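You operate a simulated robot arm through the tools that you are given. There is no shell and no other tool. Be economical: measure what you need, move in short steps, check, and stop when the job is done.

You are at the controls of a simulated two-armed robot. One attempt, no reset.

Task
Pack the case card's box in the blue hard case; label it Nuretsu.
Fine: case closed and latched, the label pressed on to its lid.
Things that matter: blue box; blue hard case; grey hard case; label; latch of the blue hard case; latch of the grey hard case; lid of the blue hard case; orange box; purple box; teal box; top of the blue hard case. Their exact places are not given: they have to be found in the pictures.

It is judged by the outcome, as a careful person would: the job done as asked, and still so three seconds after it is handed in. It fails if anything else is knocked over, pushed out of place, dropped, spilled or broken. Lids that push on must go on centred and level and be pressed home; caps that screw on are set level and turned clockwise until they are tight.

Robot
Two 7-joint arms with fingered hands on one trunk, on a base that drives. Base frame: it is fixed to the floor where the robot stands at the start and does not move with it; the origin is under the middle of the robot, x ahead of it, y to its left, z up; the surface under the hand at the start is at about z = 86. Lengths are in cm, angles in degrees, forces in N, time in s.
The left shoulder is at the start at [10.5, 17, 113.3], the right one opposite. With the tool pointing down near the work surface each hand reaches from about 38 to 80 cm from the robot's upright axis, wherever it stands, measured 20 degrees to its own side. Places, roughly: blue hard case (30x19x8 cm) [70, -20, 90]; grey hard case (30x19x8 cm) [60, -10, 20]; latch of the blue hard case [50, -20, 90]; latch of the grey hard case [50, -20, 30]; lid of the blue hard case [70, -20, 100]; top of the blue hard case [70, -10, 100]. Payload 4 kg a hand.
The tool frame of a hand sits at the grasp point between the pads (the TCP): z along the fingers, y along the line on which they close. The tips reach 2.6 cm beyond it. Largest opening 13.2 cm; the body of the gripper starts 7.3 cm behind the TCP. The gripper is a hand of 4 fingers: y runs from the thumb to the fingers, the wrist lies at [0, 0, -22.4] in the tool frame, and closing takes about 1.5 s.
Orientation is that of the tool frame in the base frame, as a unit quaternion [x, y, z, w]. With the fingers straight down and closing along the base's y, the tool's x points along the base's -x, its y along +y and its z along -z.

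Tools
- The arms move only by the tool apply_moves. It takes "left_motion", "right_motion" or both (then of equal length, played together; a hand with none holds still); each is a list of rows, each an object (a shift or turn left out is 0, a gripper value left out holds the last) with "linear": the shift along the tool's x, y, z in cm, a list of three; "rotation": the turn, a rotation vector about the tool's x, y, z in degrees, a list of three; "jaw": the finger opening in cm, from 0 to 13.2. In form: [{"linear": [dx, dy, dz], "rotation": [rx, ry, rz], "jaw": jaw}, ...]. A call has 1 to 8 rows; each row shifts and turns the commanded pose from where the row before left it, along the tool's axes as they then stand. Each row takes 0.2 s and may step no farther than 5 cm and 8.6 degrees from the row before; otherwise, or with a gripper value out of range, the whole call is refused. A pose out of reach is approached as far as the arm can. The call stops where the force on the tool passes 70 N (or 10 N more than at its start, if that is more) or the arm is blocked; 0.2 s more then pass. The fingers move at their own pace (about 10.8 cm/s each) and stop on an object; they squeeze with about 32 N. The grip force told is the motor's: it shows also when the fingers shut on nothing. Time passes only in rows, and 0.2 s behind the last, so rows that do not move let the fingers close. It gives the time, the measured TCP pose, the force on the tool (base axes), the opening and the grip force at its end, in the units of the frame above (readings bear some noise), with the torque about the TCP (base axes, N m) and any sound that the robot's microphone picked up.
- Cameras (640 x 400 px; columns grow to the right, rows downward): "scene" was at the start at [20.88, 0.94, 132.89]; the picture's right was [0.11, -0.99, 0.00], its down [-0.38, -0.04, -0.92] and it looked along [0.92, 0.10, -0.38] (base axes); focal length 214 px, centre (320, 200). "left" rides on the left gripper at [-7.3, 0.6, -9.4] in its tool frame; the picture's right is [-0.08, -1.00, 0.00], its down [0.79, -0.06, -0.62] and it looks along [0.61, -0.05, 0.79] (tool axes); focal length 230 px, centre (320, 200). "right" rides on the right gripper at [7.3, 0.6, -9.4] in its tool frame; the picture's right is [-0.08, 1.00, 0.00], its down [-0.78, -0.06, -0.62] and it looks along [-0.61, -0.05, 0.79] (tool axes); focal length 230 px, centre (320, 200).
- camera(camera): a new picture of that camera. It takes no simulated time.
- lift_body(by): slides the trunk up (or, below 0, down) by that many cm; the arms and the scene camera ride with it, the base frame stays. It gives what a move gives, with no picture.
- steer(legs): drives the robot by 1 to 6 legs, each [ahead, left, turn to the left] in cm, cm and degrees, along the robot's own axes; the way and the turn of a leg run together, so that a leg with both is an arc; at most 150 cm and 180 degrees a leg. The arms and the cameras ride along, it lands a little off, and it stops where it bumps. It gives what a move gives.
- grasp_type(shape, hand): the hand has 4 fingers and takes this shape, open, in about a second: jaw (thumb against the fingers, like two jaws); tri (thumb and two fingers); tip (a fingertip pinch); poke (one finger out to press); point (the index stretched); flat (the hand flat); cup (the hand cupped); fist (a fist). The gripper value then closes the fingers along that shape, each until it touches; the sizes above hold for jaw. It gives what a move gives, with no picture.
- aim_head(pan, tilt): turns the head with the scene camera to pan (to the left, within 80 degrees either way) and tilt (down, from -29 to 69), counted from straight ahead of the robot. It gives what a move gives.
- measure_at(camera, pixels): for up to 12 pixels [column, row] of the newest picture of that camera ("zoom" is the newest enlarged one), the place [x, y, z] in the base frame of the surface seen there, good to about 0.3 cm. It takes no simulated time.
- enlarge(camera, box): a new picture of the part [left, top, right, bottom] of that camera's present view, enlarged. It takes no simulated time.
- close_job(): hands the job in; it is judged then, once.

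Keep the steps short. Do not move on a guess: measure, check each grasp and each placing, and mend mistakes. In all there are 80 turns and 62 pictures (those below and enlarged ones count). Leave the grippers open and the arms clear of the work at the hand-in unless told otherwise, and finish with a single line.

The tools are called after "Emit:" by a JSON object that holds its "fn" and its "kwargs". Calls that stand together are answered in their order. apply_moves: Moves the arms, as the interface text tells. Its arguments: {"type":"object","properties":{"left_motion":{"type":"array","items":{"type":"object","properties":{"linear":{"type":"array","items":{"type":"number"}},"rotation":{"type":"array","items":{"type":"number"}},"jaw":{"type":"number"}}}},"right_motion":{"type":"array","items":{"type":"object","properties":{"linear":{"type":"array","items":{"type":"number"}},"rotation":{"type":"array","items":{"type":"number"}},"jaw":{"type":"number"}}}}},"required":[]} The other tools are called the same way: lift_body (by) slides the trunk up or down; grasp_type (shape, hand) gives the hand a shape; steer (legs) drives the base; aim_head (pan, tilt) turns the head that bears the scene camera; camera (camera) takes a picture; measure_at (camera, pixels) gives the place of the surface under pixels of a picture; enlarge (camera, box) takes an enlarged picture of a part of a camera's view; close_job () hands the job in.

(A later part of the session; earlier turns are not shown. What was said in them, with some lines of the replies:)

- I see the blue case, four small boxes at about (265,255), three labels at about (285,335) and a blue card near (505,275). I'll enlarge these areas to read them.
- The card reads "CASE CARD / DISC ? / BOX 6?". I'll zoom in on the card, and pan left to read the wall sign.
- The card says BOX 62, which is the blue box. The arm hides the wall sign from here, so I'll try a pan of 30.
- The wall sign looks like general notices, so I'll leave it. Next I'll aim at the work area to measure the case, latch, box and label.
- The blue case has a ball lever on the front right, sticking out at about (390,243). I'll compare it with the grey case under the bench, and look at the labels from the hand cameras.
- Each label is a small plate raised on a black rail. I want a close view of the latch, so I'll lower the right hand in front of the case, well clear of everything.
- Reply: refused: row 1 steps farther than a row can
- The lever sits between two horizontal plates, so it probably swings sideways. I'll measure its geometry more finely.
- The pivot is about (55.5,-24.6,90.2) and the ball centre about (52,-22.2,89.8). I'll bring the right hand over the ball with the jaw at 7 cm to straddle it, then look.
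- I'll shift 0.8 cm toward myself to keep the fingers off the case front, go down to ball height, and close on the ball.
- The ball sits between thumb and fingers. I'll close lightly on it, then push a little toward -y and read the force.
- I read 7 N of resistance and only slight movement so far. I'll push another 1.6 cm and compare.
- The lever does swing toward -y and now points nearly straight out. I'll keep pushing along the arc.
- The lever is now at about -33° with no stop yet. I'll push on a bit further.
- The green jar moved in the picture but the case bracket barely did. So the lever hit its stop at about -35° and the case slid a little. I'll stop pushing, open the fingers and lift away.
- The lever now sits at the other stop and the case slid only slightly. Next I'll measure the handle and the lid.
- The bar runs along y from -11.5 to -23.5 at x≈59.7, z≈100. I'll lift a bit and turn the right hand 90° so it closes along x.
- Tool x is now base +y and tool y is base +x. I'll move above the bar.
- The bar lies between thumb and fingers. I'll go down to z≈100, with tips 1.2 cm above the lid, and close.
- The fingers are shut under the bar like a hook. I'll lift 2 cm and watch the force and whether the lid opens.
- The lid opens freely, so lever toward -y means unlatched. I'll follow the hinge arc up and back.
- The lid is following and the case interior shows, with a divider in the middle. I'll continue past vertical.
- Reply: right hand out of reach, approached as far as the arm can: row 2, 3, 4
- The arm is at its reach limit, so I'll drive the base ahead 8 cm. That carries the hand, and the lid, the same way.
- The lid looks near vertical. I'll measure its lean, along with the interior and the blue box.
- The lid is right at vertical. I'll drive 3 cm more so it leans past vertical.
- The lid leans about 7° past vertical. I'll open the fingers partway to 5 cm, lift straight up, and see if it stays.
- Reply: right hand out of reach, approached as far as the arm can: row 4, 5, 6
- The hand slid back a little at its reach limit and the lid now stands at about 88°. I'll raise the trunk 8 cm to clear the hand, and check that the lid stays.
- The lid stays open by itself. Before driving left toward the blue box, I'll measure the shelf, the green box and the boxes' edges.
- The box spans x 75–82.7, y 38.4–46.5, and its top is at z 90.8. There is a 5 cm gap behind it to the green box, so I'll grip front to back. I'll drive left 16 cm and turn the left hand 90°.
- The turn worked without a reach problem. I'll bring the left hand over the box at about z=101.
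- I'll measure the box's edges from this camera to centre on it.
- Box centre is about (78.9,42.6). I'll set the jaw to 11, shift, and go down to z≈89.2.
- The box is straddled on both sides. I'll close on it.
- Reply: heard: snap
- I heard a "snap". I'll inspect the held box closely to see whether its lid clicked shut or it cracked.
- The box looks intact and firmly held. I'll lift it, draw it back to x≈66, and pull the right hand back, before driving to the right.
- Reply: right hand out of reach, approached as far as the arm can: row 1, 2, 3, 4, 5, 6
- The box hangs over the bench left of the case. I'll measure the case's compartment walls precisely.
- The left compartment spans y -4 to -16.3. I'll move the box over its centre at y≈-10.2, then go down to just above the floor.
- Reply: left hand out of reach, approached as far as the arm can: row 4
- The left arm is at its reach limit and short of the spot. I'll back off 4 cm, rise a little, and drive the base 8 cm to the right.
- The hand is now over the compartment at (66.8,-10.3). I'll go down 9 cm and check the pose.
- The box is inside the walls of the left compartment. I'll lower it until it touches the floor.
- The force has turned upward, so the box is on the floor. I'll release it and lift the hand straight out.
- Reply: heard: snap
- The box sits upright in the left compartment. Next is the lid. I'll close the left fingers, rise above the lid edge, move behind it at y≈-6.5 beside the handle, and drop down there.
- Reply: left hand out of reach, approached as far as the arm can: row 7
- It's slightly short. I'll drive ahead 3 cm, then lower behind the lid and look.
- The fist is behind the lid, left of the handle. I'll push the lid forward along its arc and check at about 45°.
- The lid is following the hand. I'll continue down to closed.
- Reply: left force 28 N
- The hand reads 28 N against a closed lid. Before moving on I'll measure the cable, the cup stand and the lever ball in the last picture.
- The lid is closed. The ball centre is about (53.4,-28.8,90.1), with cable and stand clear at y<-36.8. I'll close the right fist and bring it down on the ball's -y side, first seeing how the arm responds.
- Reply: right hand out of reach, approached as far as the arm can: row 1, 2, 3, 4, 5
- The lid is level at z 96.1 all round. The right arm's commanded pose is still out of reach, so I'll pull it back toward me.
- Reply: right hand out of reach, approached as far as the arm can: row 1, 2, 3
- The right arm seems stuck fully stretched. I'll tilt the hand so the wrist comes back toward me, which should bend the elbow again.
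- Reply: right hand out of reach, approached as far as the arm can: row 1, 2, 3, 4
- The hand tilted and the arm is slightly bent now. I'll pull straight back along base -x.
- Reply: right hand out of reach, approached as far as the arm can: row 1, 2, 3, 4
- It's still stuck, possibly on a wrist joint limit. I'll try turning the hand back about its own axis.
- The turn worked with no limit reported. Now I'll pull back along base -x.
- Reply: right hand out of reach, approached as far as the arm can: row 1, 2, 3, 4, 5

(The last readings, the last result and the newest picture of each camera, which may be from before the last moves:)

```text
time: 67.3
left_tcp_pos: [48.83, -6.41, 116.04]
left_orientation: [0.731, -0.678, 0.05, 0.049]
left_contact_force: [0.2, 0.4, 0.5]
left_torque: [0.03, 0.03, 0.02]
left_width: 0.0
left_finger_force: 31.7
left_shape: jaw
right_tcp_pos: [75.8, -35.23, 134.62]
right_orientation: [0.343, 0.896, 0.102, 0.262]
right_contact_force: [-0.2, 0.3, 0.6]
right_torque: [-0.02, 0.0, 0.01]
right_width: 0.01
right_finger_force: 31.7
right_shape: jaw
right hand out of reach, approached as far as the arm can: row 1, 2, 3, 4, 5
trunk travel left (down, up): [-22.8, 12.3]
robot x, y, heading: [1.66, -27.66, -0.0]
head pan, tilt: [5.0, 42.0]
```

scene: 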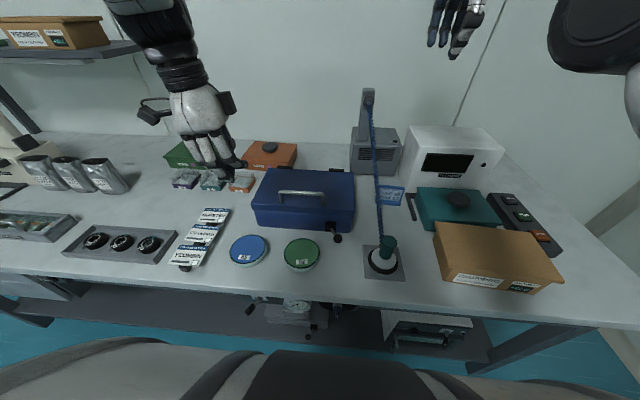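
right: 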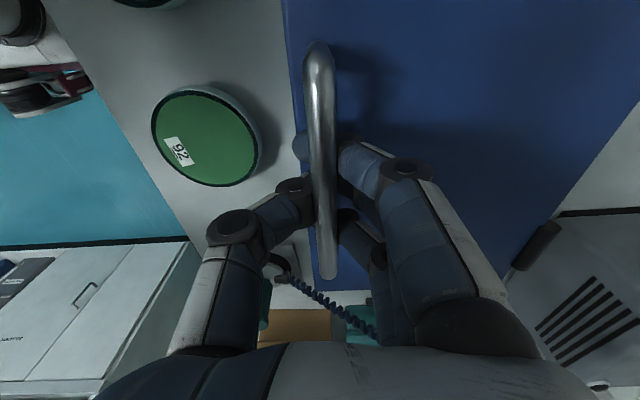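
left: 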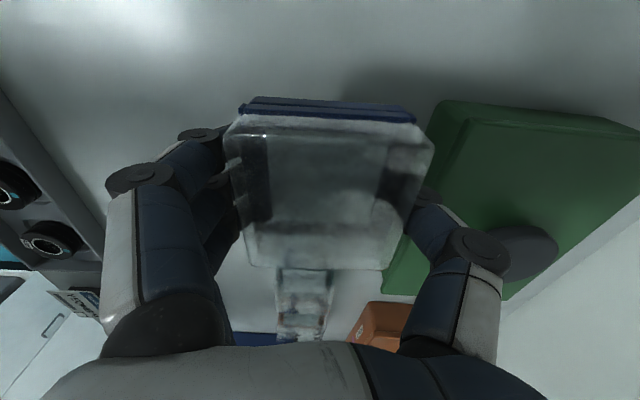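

The right elbow is locked straight and that hand is parked high and clear, so I'll use the left arm for the rest. I'll turn the left hand back 90° to its natural orientation.

Emit:
{"fn": "apply_moves", "kwargs": {"left_motion": [{"rotation": [0, 0, 8.4]}, {"rotation": [0, 0, 8.4]}, {"rotation": [0, 0, 8.4]}, {"rotation": [0, 0, 8.4]}, {"rotation": [0, 0, 8.4]}, {"rotation": [0, 0, 8.4]}, {"rotation": [0, 0, 8.4]}, {"rotation": [0, 0, 8.4]}]}}

Emit:
{"fn": "steer", "kwargs": {"legs": [[0, -20, 0]]}}

Emit:
{"fn": "apply_moves", "kwargs": {"left_motion": [{"rotation": [0, 0, 8.4]}, {"rotation": [0, 0, 8.4]}, {"rotation": [0, 0, 7]}, {}]}}

```text
time: 69.1
left_tcp_pos: [48.62, -6.35, 116.0]
left_orientation: [-0.231, 0.971, -0.065, -0.012]
left_contact_force: [0.0, 0.1, 0.0]
left_torque: [0.0, 0.0, 0.01]
left_width: 0.03
left_finger_force: 32.4
left_shape: jaw
right_tcp_pos: [75.68, -35.17, 134.53]
right_orientation: [0.344, 0.896, 0.101, 0.262]
right_contact_force: [0.0, 1.4, 0.8]
right_torque: [0.01, 0.0, -0.01]
right_width: 0.0
right_finger_force: 32.0
right_shape: jaw
trunk travel left (down, up): [-22.8, 12.3]
robot x, y, heading: [1.63, -27.73, -0.1]
head pan, tilt: [5.0, 42.0]
```

```text
time: 71.5
left_tcp_pos: [48.86, -26.41, 116.15]
left_orientation: [-0.233, 0.97, -0.065, -0.012]
left_contact_force: [0.3, 0.0, -0.2]
left_torque: [-0.02, -0.01, -0.01]
left_width: 0.0
left_finger_force: 31.6
left_shape: jaw
right_tcp_pos: [75.69, -55.18, 134.51]
right_orientation: [0.343, 0.897, 0.101, 0.261]
right_contact_force: [0.1, 0.5, -0.2]
right_torque: [0.01, 0.0, 0.0]
right_width: 0.01
right_finger_force: 32.1
right_shape: jaw
trunk travel left (down, up): [-22.8, 12.3]
robot x, y, heading: [1.59, -47.25, 0.2]
head pan, tilt: [5.0, 42.0]
```

```text
time: 72.5
left_tcp_pos: [48.78, -26.39, 116.06]
left_orientation: [-0.027, 0.997, -0.066, 0.001]
left_contact_force: [0.4, 0.1, -0.3]
left_torque: [-0.03, 0.03, 0.01]
left_width: 0.0
left_finger_force: 31.7
left_shape: jaw
right_tcp_pos: [75.73, -55.18, 134.55]
right_orientation: [0.342, 0.897, 0.101, 0.262]
right_contact_force: [0.1, 0.4, 0.3]
right_torque: [-0.02, -0.02, 0.0]
right_width: 0.0
right_finger_force: 32.2
right_shape: jaw
trunk travel left (down, up): [-22.8, 12.3]
robot x, y, heading: [1.58, -47.76, 0.3]
head pan, tilt: [5.0, 42.0]
```

I'll correct the small tilt and yaw, move to the ball's -y side, then go down partway.

Emit:
{"fn": "apply_moves", "kwargs": {"left_motion": [{"rotation": [-7.6, 0, 3]}, {"linear": [-3.3, -3, 0]}, {"linear": [0, -2.9, 3]}, {"linear": [0, 0, 4.5]}, {"linear": [0, 0, 4.5]}, {"linear": [0, 0, 4]}, {}]}}

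Emit:
{"fn": "enlarge", "kwargs": {"camera": "left", "box": [160, 0, 480, 240]}}

```text
time: 74.0
left_tcp_pos: [52.2, -31.72, 100.3]
left_orientation: [-0.006, 1.0, -0.005, 0.003]
left_contact_force: [-1.2, 0.1, 0.4]
left_torque: [0.0, 0.0, 0.01]
left_width: 0.0
left_finger_force: 32.3
left_shape: jaw
right_tcp_pos: [75.72, -55.06, 134.54]
right_orientation: [0.342, 0.897, 0.102, 0.262]
right_contact_force: [-0.8, -0.2, -0.8]
right_torque: [-0.01, -0.03, -0.01]
right_width: 0.02
right_finger_force: 32.4
right_shape: jaw
trunk travel left (down, up): [-22.8, 12.3]
robot x, y, heading: [1.56, -47.24, 0.1]
head pan, tilt: [5.0, 42.0]
```

```text
1.67 times, centred on (320, 120) of left
```

zoom: 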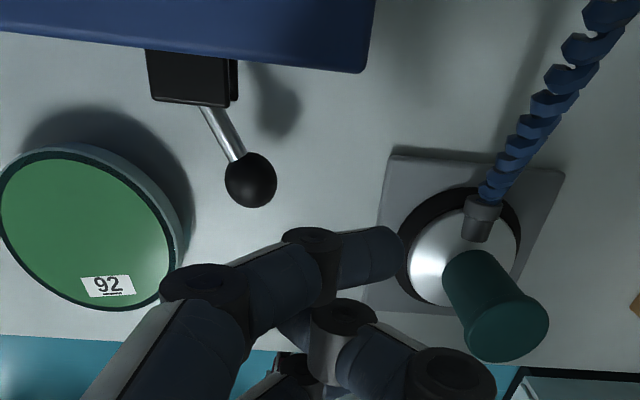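

A closed fist is an awkward pusher. Instead I'll open to 6 cm and straddle the ball, so the thumb on the -y side can push it toward +y.

Emit:
{"fn": "apply_moves", "kwargs": {"left_motion": [{"jaw": 3}, {"linear": [0, 1.6, 0], "jaw": 6}, {"linear": [0, 1.6, 0]}, {}, {"linear": [0.2, 0, 4.3]}, {"linear": [0, 0, 4]}, {}]}}

Emit:
{"fn": "enlarge", "kwargs": {"camera": "left", "box": [160, 0, 480, 240]}}

```text
time: 75.7
left_tcp_pos: [51.97, -28.95, 91.83]
left_orientation: [-0.002, 1.0, 0.001, 0.002]
left_contact_force: [-0.3, 0.7, 0.2]
left_torque: [-0.01, -0.02, 0.02]
left_width: 5.94
left_finger_force: 0.2
left_shape: jaw
right_tcp_pos: [75.72, -55.13, 134.47]
right_orientation: [0.342, 0.897, 0.1, 0.262]
right_contact_force: [0.5, 0.0, -0.5]
right_torque: [0.05, 0.0, 0.02]
right_width: 0.0
right_finger_force: 32.2
right_shape: jaw
trunk travel left (down, up): [-22.8, 12.3]
robot x, y, heading: [1.82, -47.87, 0.2]
head pan, tilt: [5.0, 42.0]
```

```text
1.67 times, centred on (320, 120) of left
```

zoom: 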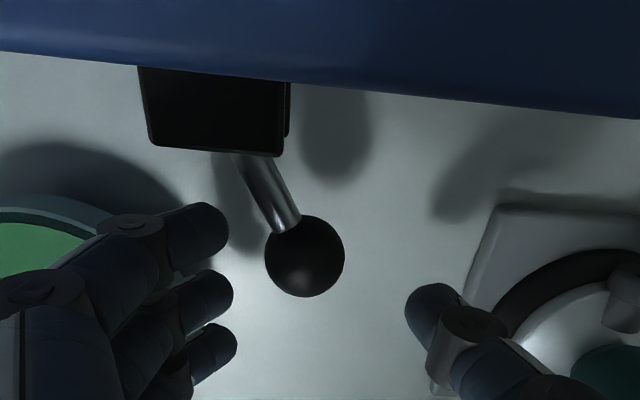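

The thumb is slightly too near me to catch the ball fully. I'll shift +x 1 cm, raise 0.4, narrow to 4.4, then push +y 3.5 cm.

Emit:
{"fn": "apply_moves", "kwargs": {"left_motion": [{"linear": [-1.0, 0, -0.4], "jaw": 4.4}, {}, {"linear": [0, 0.7, 0]}, {"linear": [0, 0.7, 0]}, {"linear": [0, 0.7, 0]}, {"linear": [0, 0.7, 0]}, {"linear": [0.2, 0.7, 0]}, {}]}}

```text
time: 77.5
left_tcp_pos: [52.46, -25.51, 92.26]
left_orientation: [-0.002, 1.0, 0.0, 0.0]
left_contact_force: [-9.5, -5.3, 2.7]
left_torque: [-0.21, 0.18, -0.27]
left_width: 4.93
left_finger_force: 0.2
left_shape: jaw
right_tcp_pos: [75.81, -55.2, 134.52]
right_orientation: [0.343, 0.897, 0.101, 0.261]
right_contact_force: [-0.2, 0.0, 0.7]
right_torque: [0.01, 0.0, -0.02]
right_width: 0.03
right_finger_force: 32.3
right_shape: jaw
trunk travel left (down, up): [-22.8, 12.3]
robot x, y, heading: [1.48, -47.71, 0.2]
head pan, tilt: [5.0, 42.0]
```

The lever is about straight out now. I'll push another 2.4 cm.

Emit:
{"fn": "apply_moves", "kwargs": {"left_motion": [{"linear": [0.1, 0.6, 0]}, {"linear": [0, 0.6, 0]}, {"linear": [-0.1, 0.6, 0]}, {"linear": [-0.1, 0.6, 0]}, {}]}}

Emit:
{"fn": "enlarge", "kwargs": {"camera": "left", "box": [160, 0, 480, 240]}}

```text
time: 78.7
left_tcp_pos: [52.86, -22.96, 92.11]
left_orientation: [-0.001, 1.0, 0.0, 0.002]
left_contact_force: [0.6, -0.8, -0.1]
left_torque: [-0.03, 0.01, -0.02]
left_width: 4.45
left_finger_force: 0.1
left_shape: jaw
right_tcp_pos: [75.71, -55.22, 134.46]
right_orientation: [0.343, 0.896, 0.101, 0.262]
right_contact_force: [0.8, 0.0, -1.1]
right_torque: [-0.02, 0.01, 0.0]
right_width: 0.01
right_finger_force: 31.7
right_shape: jaw
trunk travel left (down, up): [-22.8, 12.3]
robot x, y, heading: [1.87, -47.27, 0.2]
head pan, tilt: [5.0, 42.0]
```

```text
1.67 times, centred on (320, 120) of left
```

zoom: 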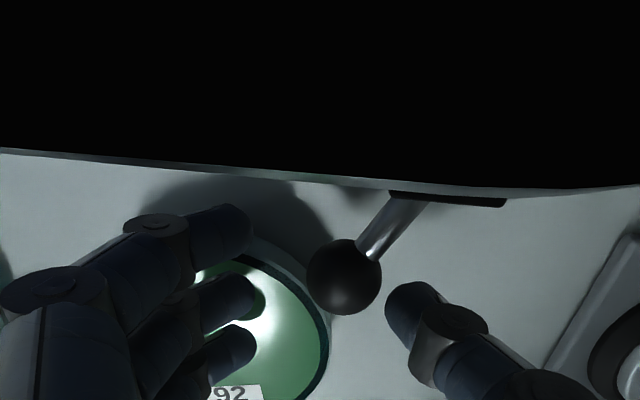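

The lever has snapped over to the +y side, as it was at the start. I'll push 0.8 cm more to confirm it's at its stop, then lift away.

Emit:
{"fn": "apply_moves", "kwargs": {"left_motion": [{"linear": [0, 0.4, 0]}, {"linear": [0, 0.4, 0]}, {}]}}

Emit:
{"fn": "apply_moves", "kwargs": {"left_motion": [{"linear": [0, -0.6, 0], "jaw": 6}, {"linear": [0, 0, -3]}, {"linear": [0, 0, -4.5]}, {"linear": [1, 0, -4.5]}, {"linear": [1, 0, -4.5]}, {"linear": [2, 0, -3]}]}}

Emit:
{"fn": "steer", "kwargs": {"legs": [[0, 42, 0]]}}

Emit:
{"fn": "camera", "kwargs": {"camera": "scene"}}

```text
time: 79.5
left_tcp_pos: [52.97, -22.4, 92.13]
left_orientation: [-0.001, 1.0, -0.001, 0.001]
left_contact_force: [-0.3, -1.2, 0.2]
left_torque: [-0.08, -0.01, 0.01]
left_width: 4.51
left_finger_force: 0.1
left_shape: jaw
right_tcp_pos: [75.85, -55.25, 134.54]
right_orientation: [0.343, 0.896, 0.102, 0.262]
right_contact_force: [-0.6, 1.3, 0.4]
right_torque: [0.0, -0.01, 0.04]
right_width: 0.01
right_finger_force: 32.2
right_shape: jaw
trunk travel left (down, up): [-22.8, 12.3]
robot x, y, heading: [1.59, -47.31, 0.2]
head pan, tilt: [5.0, 42.0]
```

```text
time: 80.8
left_tcp_pos: [48.61, -22.9, 111.8]
left_orientation: [-0.002, 1.0, 0.0, 0.001]
left_contact_force: [0.2, -0.2, -0.4]
left_torque: [0.02, -0.03, 0.04]
left_width: 5.95
left_finger_force: 0.0
left_shape: jaw
right_tcp_pos: [75.65, -55.27, 134.53]
right_orientation: [0.343, 0.896, 0.101, 0.262]
right_contact_force: [0.0, 0.3, 0.5]
right_torque: [-0.03, -0.02, 0.03]
right_width: 0.0
right_finger_force: 31.8
right_shape: jaw
trunk travel left (down, up): [-22.8, 12.3]
robot x, y, heading: [1.59, -47.74, 0.2]
head pan, tilt: [5.0, 42.0]
```

```text
time: 85.0
left_tcp_pos: [48.77, 17.7, 111.69]
left_orientation: [0.001, 1.0, 0.001, 0.001]
left_contact_force: [0.2, 0.1, -0.6]
left_torque: [-0.01, -0.02, -0.02]
left_width: 5.9
left_finger_force: 0.0
left_shape: jaw
right_tcp_pos: [75.64, -14.54, 134.51]
right_orientation: [0.345, 0.896, 0.1, 0.262]
right_contact_force: [-0.1, 0.3, 0.3]
right_torque: [0.02, 0.01, 0.04]
right_width: 0.0
right_finger_force: 32.0
right_shape: jaw
trunk travel left (down, up): [-22.8, 12.3]
robot x, y, heading: [1.5, -6.5, -0.2]
head pan, tilt: [5.0, 42.0]
```

```text
2 pictures are left
```

scene: 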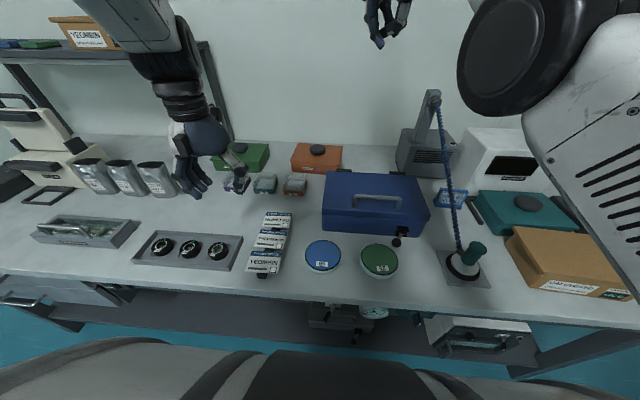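

Two pictures are left, but measuring is free. I'll measure the Nuretsu label's edges, the lever ball, and the lid area for the label.

Emit:
{"fn": "measure_at", "kwargs": {"camera": "scene", "pixels": [[266, 214], [290, 214], [288, 225], [264, 225], [277, 219], [262, 219], [293, 219], [277, 212], [277, 228], [270, 232], [287, 231], [277, 230]]}}

Emit:
{"fn": "measure_at", "kwargs": {"camera": "scene", "pixels": [[397, 241], [402, 231], [326, 205], [330, 180], [415, 182], [428, 208], [355, 197], [401, 200], [375, 183], [260, 221], [258, 238], [286, 238]]}}

```text
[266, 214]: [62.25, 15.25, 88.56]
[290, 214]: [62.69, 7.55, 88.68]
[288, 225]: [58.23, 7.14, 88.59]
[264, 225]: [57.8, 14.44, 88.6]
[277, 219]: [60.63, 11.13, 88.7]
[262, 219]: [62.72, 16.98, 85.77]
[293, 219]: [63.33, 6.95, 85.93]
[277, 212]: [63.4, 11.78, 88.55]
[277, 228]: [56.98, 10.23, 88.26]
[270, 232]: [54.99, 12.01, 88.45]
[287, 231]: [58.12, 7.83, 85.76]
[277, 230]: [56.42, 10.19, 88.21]
```

```text
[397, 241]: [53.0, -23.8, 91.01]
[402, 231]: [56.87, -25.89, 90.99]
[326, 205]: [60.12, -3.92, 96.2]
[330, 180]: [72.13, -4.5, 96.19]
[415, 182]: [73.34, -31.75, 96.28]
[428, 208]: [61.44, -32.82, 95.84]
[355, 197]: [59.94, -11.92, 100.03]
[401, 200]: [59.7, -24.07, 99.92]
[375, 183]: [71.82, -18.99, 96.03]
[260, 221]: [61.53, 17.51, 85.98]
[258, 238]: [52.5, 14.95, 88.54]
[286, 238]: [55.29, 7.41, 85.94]
```

The ball is now at y=-23.8 and the bracket at -25.9, so the lever is back on the latched side. The label spans about x 57.5–63.4 and y 7.2–15.3 at z 88.6, turned about 7° counter-clockwise. I'll move the open left hand over it.

Emit:
{"fn": "apply_moves", "kwargs": {"left_motion": [{"linear": [-4, -2.1, 0], "jaw": 12}, {"linear": [-4, -2.1, 2]}, {"linear": [-4.2, -2.2, 2]}, {"linear": [0, 0, 3.7], "rotation": [0, 0, -7]}, {"linear": [0, 0, 4]}, {}]}}

Emit:
{"fn": "camera", "kwargs": {"camera": "left"}}

```text
refused: row 3 steps farther than a row can; nothing moved
```

```text
1 pictures are left
```

left: 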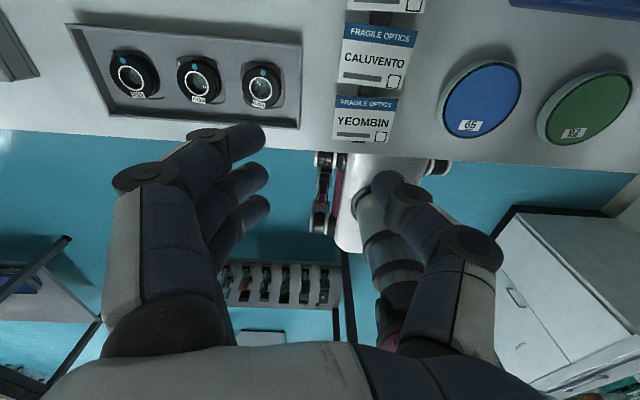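

That call was refused because one row was too long, and it cost a picture. I'll use this view to measure the label rows, since measuring is free.

Emit:
{"fn": "measure_at", "kwargs": {"camera": "left", "pixels": [[349, 9], [421, 12], [348, 27], [414, 35], [341, 82], [404, 92], [385, 18], [352, 3], [423, 4], [372, 88]]}}

Emit:
{"fn": "apply_moves", "kwargs": {"left_motion": [{"linear": [-4, -2.1, 0], "jaw": 12}, {"linear": [-4, -2.1, 1]}, {"linear": [-4.2, -2.2, 1]}, {"linear": [0, 0, 3.7], "rotation": [0, 0, -7]}, {"linear": [0, 0, 4]}, {}]}}

```text
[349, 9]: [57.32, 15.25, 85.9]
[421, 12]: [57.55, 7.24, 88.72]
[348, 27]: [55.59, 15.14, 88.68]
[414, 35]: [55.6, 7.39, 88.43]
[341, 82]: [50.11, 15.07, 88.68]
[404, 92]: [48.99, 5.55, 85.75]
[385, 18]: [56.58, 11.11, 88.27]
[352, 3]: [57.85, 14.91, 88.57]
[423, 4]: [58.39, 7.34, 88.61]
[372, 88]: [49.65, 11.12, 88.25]
```

```text
time: 86.4
left_tcp_pos: [61.01, 11.28, 101.96]
left_orientation: [-0.061, 0.998, 0.0, 0.002]
left_contact_force: [-1.0, 0.6, 0.0]
left_torque: [0.01, 0.0, 0.0]
left_width: 11.96
left_finger_force: 0.1
left_shape: jaw
right_tcp_pos: [75.65, -14.57, 134.56]
right_orientation: [0.345, 0.896, 0.101, 0.261]
right_contact_force: [0.1, 1.1, 0.8]
right_torque: [-0.02, 0.01, -0.03]
right_width: 0.0
right_finger_force: 32.4
right_shape: jaw
trunk travel left (down, up): [-22.8, 12.3]
robot x, y, heading: [1.37, -6.42, -0.3]
head pan, tilt: [5.0, 42.0]
```

These points show the label isn't really turned: it spans y 7.3–15.1, with its near edge at x≈57.5. I'll undo the 7° turn, go down to z≈89.9 and close on its side edges.

Emit:
{"fn": "apply_moves", "kwargs": {"left_motion": [{"rotation": [0, 0, 7]}, {"linear": [0.2, -0.1, 4]}, {"linear": [0, 0, 4]}, {"linear": [0, 0, 4]}, {"jaw": 9.5}, {"jaw": 8}, {"jaw": 6.5}, {"jaw": 6.5}]}}

```text
time: 88.2
left_tcp_pos: [60.8, 11.08, 90.12]
left_orientation: [0.0, 1.0, 0.0, 0.0]
left_contact_force: [0.6, -0.5, 1.2]
left_torque: [-0.03, 0.01, 0.0]
left_width: 7.45
left_finger_force: 32.2
left_shape: jaw
right_tcp_pos: [75.69, -14.66, 134.39]
right_orientation: [0.344, 0.896, 0.102, 0.262]
right_contact_force: [-1.0, 0.5, -0.6]
right_torque: [-0.02, -0.01, -0.02]
right_width: 0.01
right_finger_force: 31.8
right_shape: jaw
trunk travel left (down, up): [-22.8, 12.3]
robot x, y, heading: [1.61, -6.41, -0.2]
head pan, tilt: [5.0, 42.0]
```

The label is held at 7.45 cm. The fingertips stick out about 1.1 cm below it, so I'll regrip 0.5 cm higher to set it down almost flat.

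Emit:
{"fn": "apply_moves", "kwargs": {"left_motion": [{"jaw": 8.8}, {"linear": [-0.2, 0.1, -0.5]}, {"jaw": 7.5}, {"jaw": 6.5}, {"jaw": 6.5}, {}]}}

Emit:
{"fn": "apply_moves", "kwargs": {"left_motion": [{"linear": [0, 0, -1]}, {"linear": [0, 0, -2]}, {"linear": [0, 0, -4]}, {"linear": [0, 0, -4]}, {"linear": [0, 0, -3]}, {}]}}

```text
time: 89.6
left_tcp_pos: [61.01, 11.15, 90.85]
left_orientation: [0.0, 1.0, 0.0, 0.004]
left_contact_force: [1.2, 1.7, 25.4]
left_torque: [-0.74, 0.04, 0.1]
left_width: 2.18
left_finger_force: 32.0
left_shape: jaw
right_tcp_pos: [75.42, -14.57, 134.63]
right_orientation: [0.345, 0.896, 0.1, 0.263]
right_contact_force: [0.4, -0.6, -0.4]
right_torque: [-0.02, -0.04, -0.01]
right_width: 0.0
right_finger_force: 33.0
right_shape: jaw
trunk travel left (down, up): [-22.8, 12.3]
robot x, y, heading: [1.43, -6.8, -0.3]
head pan, tilt: [5.0, 42.0]
```

```text
time: 91.0
left_tcp_pos: [61.03, 11.18, 104.53]
left_orientation: [0.001, 1.0, 0.0, 0.001]
left_contact_force: [-0.3, 0.5, -0.2]
left_torque: [-0.04, -0.01, 0.01]
left_width: 1.42
left_finger_force: 32.3
left_shape: jaw
right_tcp_pos: [75.75, -14.61, 134.48]
right_orientation: [0.345, 0.896, 0.099, 0.261]
right_contact_force: [0.1, 0.4, -0.1]
right_torque: [-0.01, 0.0, 0.02]
right_width: 0.0
right_finger_force: 32.4
right_shape: jaw
trunk travel left (down, up): [-22.8, 12.3]
robot x, y, heading: [1.6, -6.86, 0.0]
head pan, tilt: [5.0, 42.0]
```

The fingers slipped over the plate and closed to 1.4 cm, so I need to know where the label is. I'll open the fingers a bit first? No: I'll look before changing anything, using the last picture on the left camera.

Emit:
{"fn": "camera", "kwargs": {"camera": "left"}}

```text
0 pictures are left
```

left: 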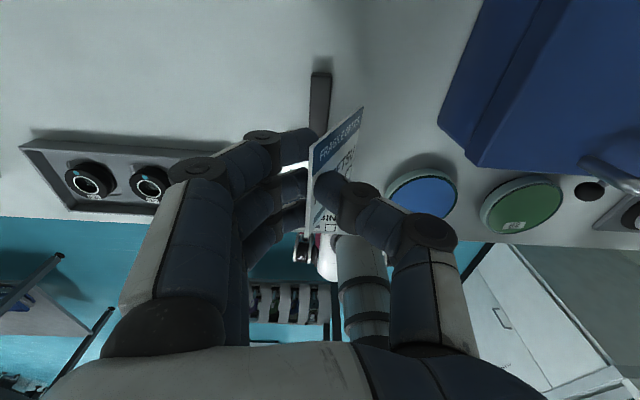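

The label is pinched upright: thumb on the printed side facing -y, fingers behind, the "OPTICS" end pointing down. So if I turn the hand until it points toward -y, the printed side will face up. I'll measure how the label sits in the grip.

Emit:
{"fn": "measure_at", "kwargs": {"camera": "left", "pixels": [[317, 148], [358, 114], [355, 140], [345, 165], [318, 165], [338, 145], [332, 165], [322, 185], [318, 215], [330, 222], [312, 200], [350, 152]]}}

```text
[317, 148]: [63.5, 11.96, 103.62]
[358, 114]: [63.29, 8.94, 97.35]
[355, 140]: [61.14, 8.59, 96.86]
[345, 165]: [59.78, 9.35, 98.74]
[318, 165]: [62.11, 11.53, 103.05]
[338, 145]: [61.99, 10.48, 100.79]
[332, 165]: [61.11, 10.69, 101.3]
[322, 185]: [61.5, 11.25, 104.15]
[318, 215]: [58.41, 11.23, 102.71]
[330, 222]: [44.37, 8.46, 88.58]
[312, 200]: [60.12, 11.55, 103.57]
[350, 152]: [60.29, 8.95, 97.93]
```

The label hangs from its FRAGILE end, slanted 25°, with 5.5 cm beyond the fingertips. I'll lift 8 cm, turn the hand 50° about base x so the printed side comes up with the free end slightly low, then drive closer.

Emit:
{"fn": "apply_moves", "kwargs": {"left_motion": [{"linear": [0, 0, -4]}, {"linear": [0, 0, -4]}, {"rotation": [8.3, 0, 0]}, {"rotation": [8.3, 0, 0]}, {"rotation": [8.3, 0, 0]}, {"rotation": [8.3, 0, 0]}, {"rotation": [8.3, 0, 0]}, {"rotation": [8.3, 0, 0]}]}}

Emit:
{"fn": "steer", "kwargs": {"legs": [[5, -8, 0]]}}

```text
time: 92.8
left_tcp_pos: [61.02, 11.39, 112.42]
left_orientation: [0.002, 0.906, -0.422, 0.001]
left_contact_force: [0.8, 0.0, -1.0]
left_torque: [0.06, 0.01, 0.0]
left_width: 1.41
left_finger_force: 31.7
left_shape: jaw
right_tcp_pos: [75.73, -14.54, 134.42]
right_orientation: [0.345, 0.896, 0.1, 0.262]
right_contact_force: [-0.3, 0.4, 0.4]
right_torque: [-0.05, 0.0, -0.01]
right_width: 0.01
right_finger_force: 31.8
right_shape: jaw
trunk travel left (down, up): [-22.8, 12.3]
robot x, y, heading: [1.26, -6.71, 0.1]
head pan, tilt: [5.0, 42.0]
```

```text
time: 94.2
left_tcp_pos: [66.01, 3.16, 112.44]
left_orientation: [0.002, 0.907, -0.421, 0.0]
left_contact_force: [0.7, -0.5, 0.6]
left_torque: [-0.02, -0.04, -0.02]
left_width: 1.42
left_finger_force: 31.9
left_shape: jaw
right_tcp_pos: [80.67, -22.74, 134.39]
right_orientation: [0.346, 0.895, 0.101, 0.263]
right_contact_force: [-0.2, 0.0, -0.6]
right_torque: [-0.01, 0.01, -0.01]
right_width: 0.01
right_finger_force: 32.1
right_shape: jaw
trunk travel left (down, up): [-22.8, 12.3]
robot x, y, heading: [6.41, -14.56, -0.2]
head pan, tilt: [5.0, 42.0]
```

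The hand now points 50° toward -y. I'll carry the label over the lid behind the handle, to TCP (68.2,-11.5), and lower to about 0.8 cm above contact.

Emit:
{"fn": "apply_moves", "kwargs": {"left_motion": [{"linear": [-0.55, -2.37, 2.81]}, {"linear": [-0.55, -2.37, 2.81]}, {"linear": [-0.55, -2.37, 2.81]}, {"linear": [-0.55, -2.37, 2.81]}, {"linear": [0, 2.39, 2.0]}, {"linear": [0, 2.39, 2.0]}, {"linear": [0, 2.39, 2.0]}, {"linear": [0, 2.2, 1.85]}]}}

```text
time: 96.0
left_tcp_pos: [68.27, -11.61, 100.2]
left_orientation: [0.002, 0.907, -0.421, 0.002]
left_contact_force: [0.8, 0.8, -0.8]
left_torque: [0.0, 0.01, 0.02]
left_width: 1.42
left_finger_force: 31.8
left_shape: jaw
right_tcp_pos: [80.69, -22.71, 134.59]
right_orientation: [0.346, 0.895, 0.099, 0.262]
right_contact_force: [-0.1, -0.2, 0.1]
right_torque: [0.02, 0.01, -0.02]
right_width: 0.0
right_finger_force: 32.3
right_shape: jaw
trunk travel left (down, up): [-22.8, 12.3]
robot x, y, heading: [6.92, -14.46, -0.3]
head pan, tilt: [5.0, 42.0]
```

I'll lower gently until the label's end touches the lid.

Emit:
{"fn": "apply_moves", "kwargs": {"left_motion": [{"linear": [0, 0.306, 0.257]}, {"linear": [0, 0.306, 0.257]}, {"linear": [0, 0.306, 0.257]}, {}]}}

```text
time: 97.0
left_tcp_pos: [68.27, -11.5, 99.24]
left_orientation: [0.001, 0.907, -0.421, 0.001]
left_contact_force: [1.4, 3.3, 13.8]
left_torque: [0.28, 0.0, -0.06]
left_width: 1.39
left_finger_force: 32.4
left_shape: jaw
right_tcp_pos: [80.6, -22.81, 134.49]
right_orientation: [0.344, 0.895, 0.1, 0.264]
right_contact_force: [1.1, -0.4, -0.1]
right_torque: [0.04, 0.0, 0.03]
right_width: 0.0
right_finger_force: 32.1
right_shape: jaw
trunk travel left (down, up): [-22.8, 12.3]
robot x, y, heading: [6.7, -14.69, 0.0]
head pan, tilt: [5.0, 42.0]
```

The torque shows a finger joint touched the lid, not the label. I'll rise 2 cm, reduce the tilt to 40° so the free end is lowest, and lower again.

Emit:
{"fn": "apply_moves", "kwargs": {"left_motion": [{"linear": [0, -1.53, -1.28]}, {"rotation": [-8.3, 0, 0]}, {"rotation": [-1.7, 0, 0]}, {"linear": [0, 0.257, 0.306]}, {"linear": [0, 0.257, 0.306]}, {}]}}

```text
time: 98.4
left_tcp_pos: [68.12, -11.46, 100.18]
left_orientation: [0.001, 0.94, -0.341, 0.0]
left_contact_force: [-0.6, 0.4, 0.2]
left_torque: [-0.06, 0.01, 0.0]
left_width: 1.41
left_finger_force: 31.9
left_shape: jaw
right_tcp_pos: [80.71, -22.76, 134.45]
right_orientation: [0.346, 0.895, 0.1, 0.262]
right_contact_force: [0.7, -0.1, 0.3]
right_torque: [0.03, 0.0, 0.01]
right_width: 0.0
right_finger_force: 32.0
right_shape: jaw
trunk travel left (down, up): [-22.8, 12.3]
robot x, y, heading: [6.61, -14.9, -0.1]
head pan, tilt: [5.0, 42.0]
```

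There's no contact yet, so I'll lower 0.9 cm more.

Emit:
{"fn": "apply_moves", "kwargs": {"left_motion": [{"linear": [0, 0.193, 0.23]}, {"linear": [0, 0.193, 0.23]}, {"linear": [0, 0.193, 0.23]}, {}]}}

```text
time: 99.4
left_tcp_pos: [68.11, -11.44, 99.31]
left_orientation: [0.001, 0.941, -0.34, 0.002]
left_contact_force: [-0.8, 2.0, 3.5]
left_torque: [-0.18, 0.02, 0.02]
left_width: 1.45
left_finger_force: 32.0
left_shape: jaw
right_tcp_pos: [80.63, -22.8, 134.51]
right_orientation: [0.345, 0.896, 0.1, 0.262]
right_contact_force: [0.0, 0.6, 0.2]
right_torque: [-0.03, 0.0, 0.03]
right_width: 0.0
right_finger_force: 31.5
right_shape: jaw
trunk travel left (down, up): [-22.8, 12.3]
robot x, y, heading: [6.84, -14.43, -0.3]
head pan, tilt: [5.0, 42.0]
```

The force and torque now put the contact 7 cm toward -y, which is the label's free end on the lid. I'll open slightly and slide the hand out quickly toward +y, letting the label lie down.

Emit:
{"fn": "apply_moves", "kwargs": {"left_motion": [{"linear": [0, -0.38, -0.46], "jaw": 3.4}, {}, {"linear": [0, 2.99, -3.28]}, {"linear": [0, 3.69, -3.07]}, {"linear": [0, 3.69, -3.07]}, {"linear": [0, -2.5, -3], "jaw": 0}, {}, {}]}}

```text
time: 101.2
left_tcp_pos: [68.43, 2.21, 104.5]
left_orientation: [0.002, 0.94, -0.341, 0.001]
left_contact_force: [0.4, 0.6, 0.6]
left_torque: [0.0, 0.01, -0.02]
left_width: 0.0
left_finger_force: 31.9
left_shape: jaw
right_tcp_pos: [80.6, -22.75, 134.43]
right_orientation: [0.345, 0.896, 0.101, 0.262]
right_contact_force: [-0.2, -0.6, 0.0]
right_torque: [0.0, -0.01, 0.05]
right_width: 0.0
right_finger_force: 31.9
right_shape: jaw
trunk travel left (down, up): [-22.8, 12.3]
robot x, y, heading: [6.47, -14.63, -0.4]
head pan, tilt: [5.0, 42.0]
```

Nothing is left in the fingers, so the label is on the lid. I'll straighten the hand back to pointing down, and drive right 16 cm, which brings the fist over the label.

Emit:
{"fn": "apply_moves", "kwargs": {"left_motion": [{"rotation": [-8, 0, 0]}, {"rotation": [-8, 0, 0]}, {"rotation": [-8, 0, 0]}, {"rotation": [-8, 0, 0]}, {"rotation": [-8, 0, 0]}, {}]}}

Emit:
{"fn": "steer", "kwargs": {"legs": [[0, -16.5, 0]]}}

```text
time: 102.6
left_tcp_pos: [68.24, 2.55, 104.49]
left_orientation: [0.0, 1.0, 0.002, 0.002]
left_contact_force: [-0.2, 0.0, 0.3]
left_torque: [-0.01, 0.0, -0.04]
left_width: 0.01
left_finger_force: 31.8
left_shape: jaw
right_tcp_pos: [80.69, -22.7, 134.6]
right_orientation: [0.345, 0.896, 0.101, 0.262]
right_contact_force: [0.2, -0.3, 0.1]
right_torque: [-0.01, -0.01, 0.01]
right_width: 0.01
right_finger_force: 31.6
right_shape: jaw
trunk travel left (down, up): [-22.8, 12.3]
robot x, y, heading: [6.62, -14.43, 0.1]
head pan, tilt: [5.0, 42.0]
```

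```text
time: 104.7
left_tcp_pos: [68.26, -14.16, 104.34]
left_orientation: [0.001, 1.0, 0.002, 0.001]
left_contact_force: [0.1, 0.3, 0.3]
left_torque: [-0.02, -0.01, -0.02]
left_width: 0.02
left_finger_force: 32.5
left_shape: jaw
right_tcp_pos: [80.64, -39.18, 134.42]
right_orientation: [0.345, 0.896, 0.1, 0.261]
right_contact_force: [0.2, 0.1, 0.5]
right_torque: [-0.01, -0.01, 0.0]
right_width: 0.0
right_finger_force: 31.9
right_shape: jaw
trunk travel left (down, up): [-22.8, 12.3]
robot x, y, heading: [6.76, -31.16, -0.2]
head pan, tilt: [5.0, 42.0]
```

The fist is over the label's expected centre. I'll press down carefully.

Emit:
{"fn": "apply_moves", "kwargs": {"left_motion": [{"linear": [0, 0, 3.5]}, {"linear": [0, 0, 1]}, {"linear": [0, 0, 0.7]}, {"linear": [0, 0, 0.5]}, {"linear": [0, 0, 0.4]}, {}, {}]}}

```text
time: 106.3
left_tcp_pos: [68.12, -14.02, 99.13]
left_orientation: [0.0, 1.0, 0.003, 0.008]
left_contact_force: [1.2, 3.5, 60.1]
left_torque: [0.92, 0.1, -0.04]
left_width: 0.0
left_finger_force: 32.4
left_shape: jaw
right_tcp_pos: [80.02, -39.4, 134.9]
right_orientation: [0.344, 0.895, 0.102, 0.264]
right_contact_force: [0.0, 0.0, 1.4]
right_torque: [0.0, -0.02, 0.01]
right_width: 0.0
right_finger_force: 31.4
right_shape: jaw
trunk travel left (down, up): [-22.8, 12.3]
robot x, y, heading: [5.93, -31.46, 0.0]
head pan, tilt: [5.0, 42.0]
5 turns are left
```

It pressed with 60 N at the centre. I'll press lighter on either side, lifting clear between presses, then raise the hand.

Emit:
{"fn": "apply_moves", "kwargs": {"left_motion": [{"linear": [0, 0, -2.5]}, {"linear": [0, -2.5, 0]}, {"linear": [0, 0, 2.2]}, {"linear": [0, 0, -2.2]}, {"linear": [0, 4.2, 0]}, {"linear": [0, 0, 2.2]}, {"linear": [0, 0, -4]}, {"linear": [0, 0, -4.5]}]}}

Emit:
{"fn": "apply_moves", "kwargs": {"left_motion": [{"linear": [2, 0, -4.5]}, {"linear": [2, 0, -4.5], "jaw": 6}, {"linear": [3, 0, -3], "jaw": 12}, {"linear": [0, 0, 0]}, {}], "right_motion": [{"jaw": 4}, {"jaw": 8}, {"jaw": 12}, {}, {}]}}

Emit:
{"fn": "steer", "kwargs": {"legs": [[-12, 0, 0]]}}

```text
time: 108.1
left_tcp_pos: [68.25, -12.22, 107.49]
left_orientation: [0.0, 1.0, 0.002, 0.001]
left_contact_force: [-1.0, 0.4, 0.8]
left_torque: [0.01, -0.04, 0.0]
left_width: 0.02
left_finger_force: 31.7
left_shape: jaw
right_tcp_pos: [80.54, -39.31, 134.54]
right_orientation: [0.345, 0.896, 0.101, 0.262]
right_contact_force: [-0.5, -0.2, -0.1]
right_torque: [0.01, 0.01, 0.02]
right_width: 0.01
right_finger_force: 32.2
right_shape: jaw
trunk travel left (down, up): [-22.8, 12.3]
robot x, y, heading: [6.59, -31.45, 0.1]
head pan, tilt: [5.0, 42.0]
```

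```text
time: 109.3
left_tcp_pos: [60.95, -12.58, 119.01]
left_orientation: [0.0, 1.0, 0.002, 0.002]
left_contact_force: [-0.1, -0.1, -0.5]
left_torque: [-0.03, -0.03, 0.02]
left_width: 12.01
left_finger_force: 0.0
left_shape: jaw
right_tcp_pos: [80.54, -39.16, 134.59]
right_orientation: [0.346, 0.896, 0.1, 0.262]
right_contact_force: [-1.0, 0.1, 0.0]
right_torque: [0.02, 0.03, -0.01]
right_width: 11.96
right_finger_force: 0.1
right_shape: jaw
trunk travel left (down, up): [-22.8, 12.3]
robot x, y, heading: [6.45, -30.91, -0.2]
head pan, tilt: [5.0, 42.0]
```

```text
time: 110.5
left_tcp_pos: [49.12, -12.53, 119.01]
left_orientation: [0.001, 1.0, 0.001, 0.002]
left_contact_force: [-0.6, -1.0, -1.1]
left_torque: [0.0, -0.01, 0.02]
left_width: 11.99
left_finger_force: 0.1
left_shape: jaw
right_tcp_pos: [68.75, -39.15, 134.55]
right_orientation: [0.345, 0.896, 0.1, 0.263]
right_contact_force: [-0.8, 0.1, 0.8]
right_torque: [0.02, -0.01, -0.02]
right_width: 11.99
right_finger_force: 0.0
right_shape: jaw
trunk travel left (down, up): [-22.8, 12.3]
robot x, y, heading: [-5.52, -31.01, 0.1]
head pan, tilt: [5.0, 42.0]
4 turns are left
```

The grippers are open and both arms are clear of the work. I have no pictures left to check with, so I'll hand the job in.

Emit:
{"fn": "close_job", "kwargs": {}}

```text
The job is handed in.
```

Box 62 (the blue box) is in the blue case, the lid is shut and the lever is back where it started; I pressed the Nuretsu label on by feel with no pictures left, so its exact place and flatness are unconfirmed, I didn't pull-test the latch, and the case slid about 1 cm when I first turned the lever.
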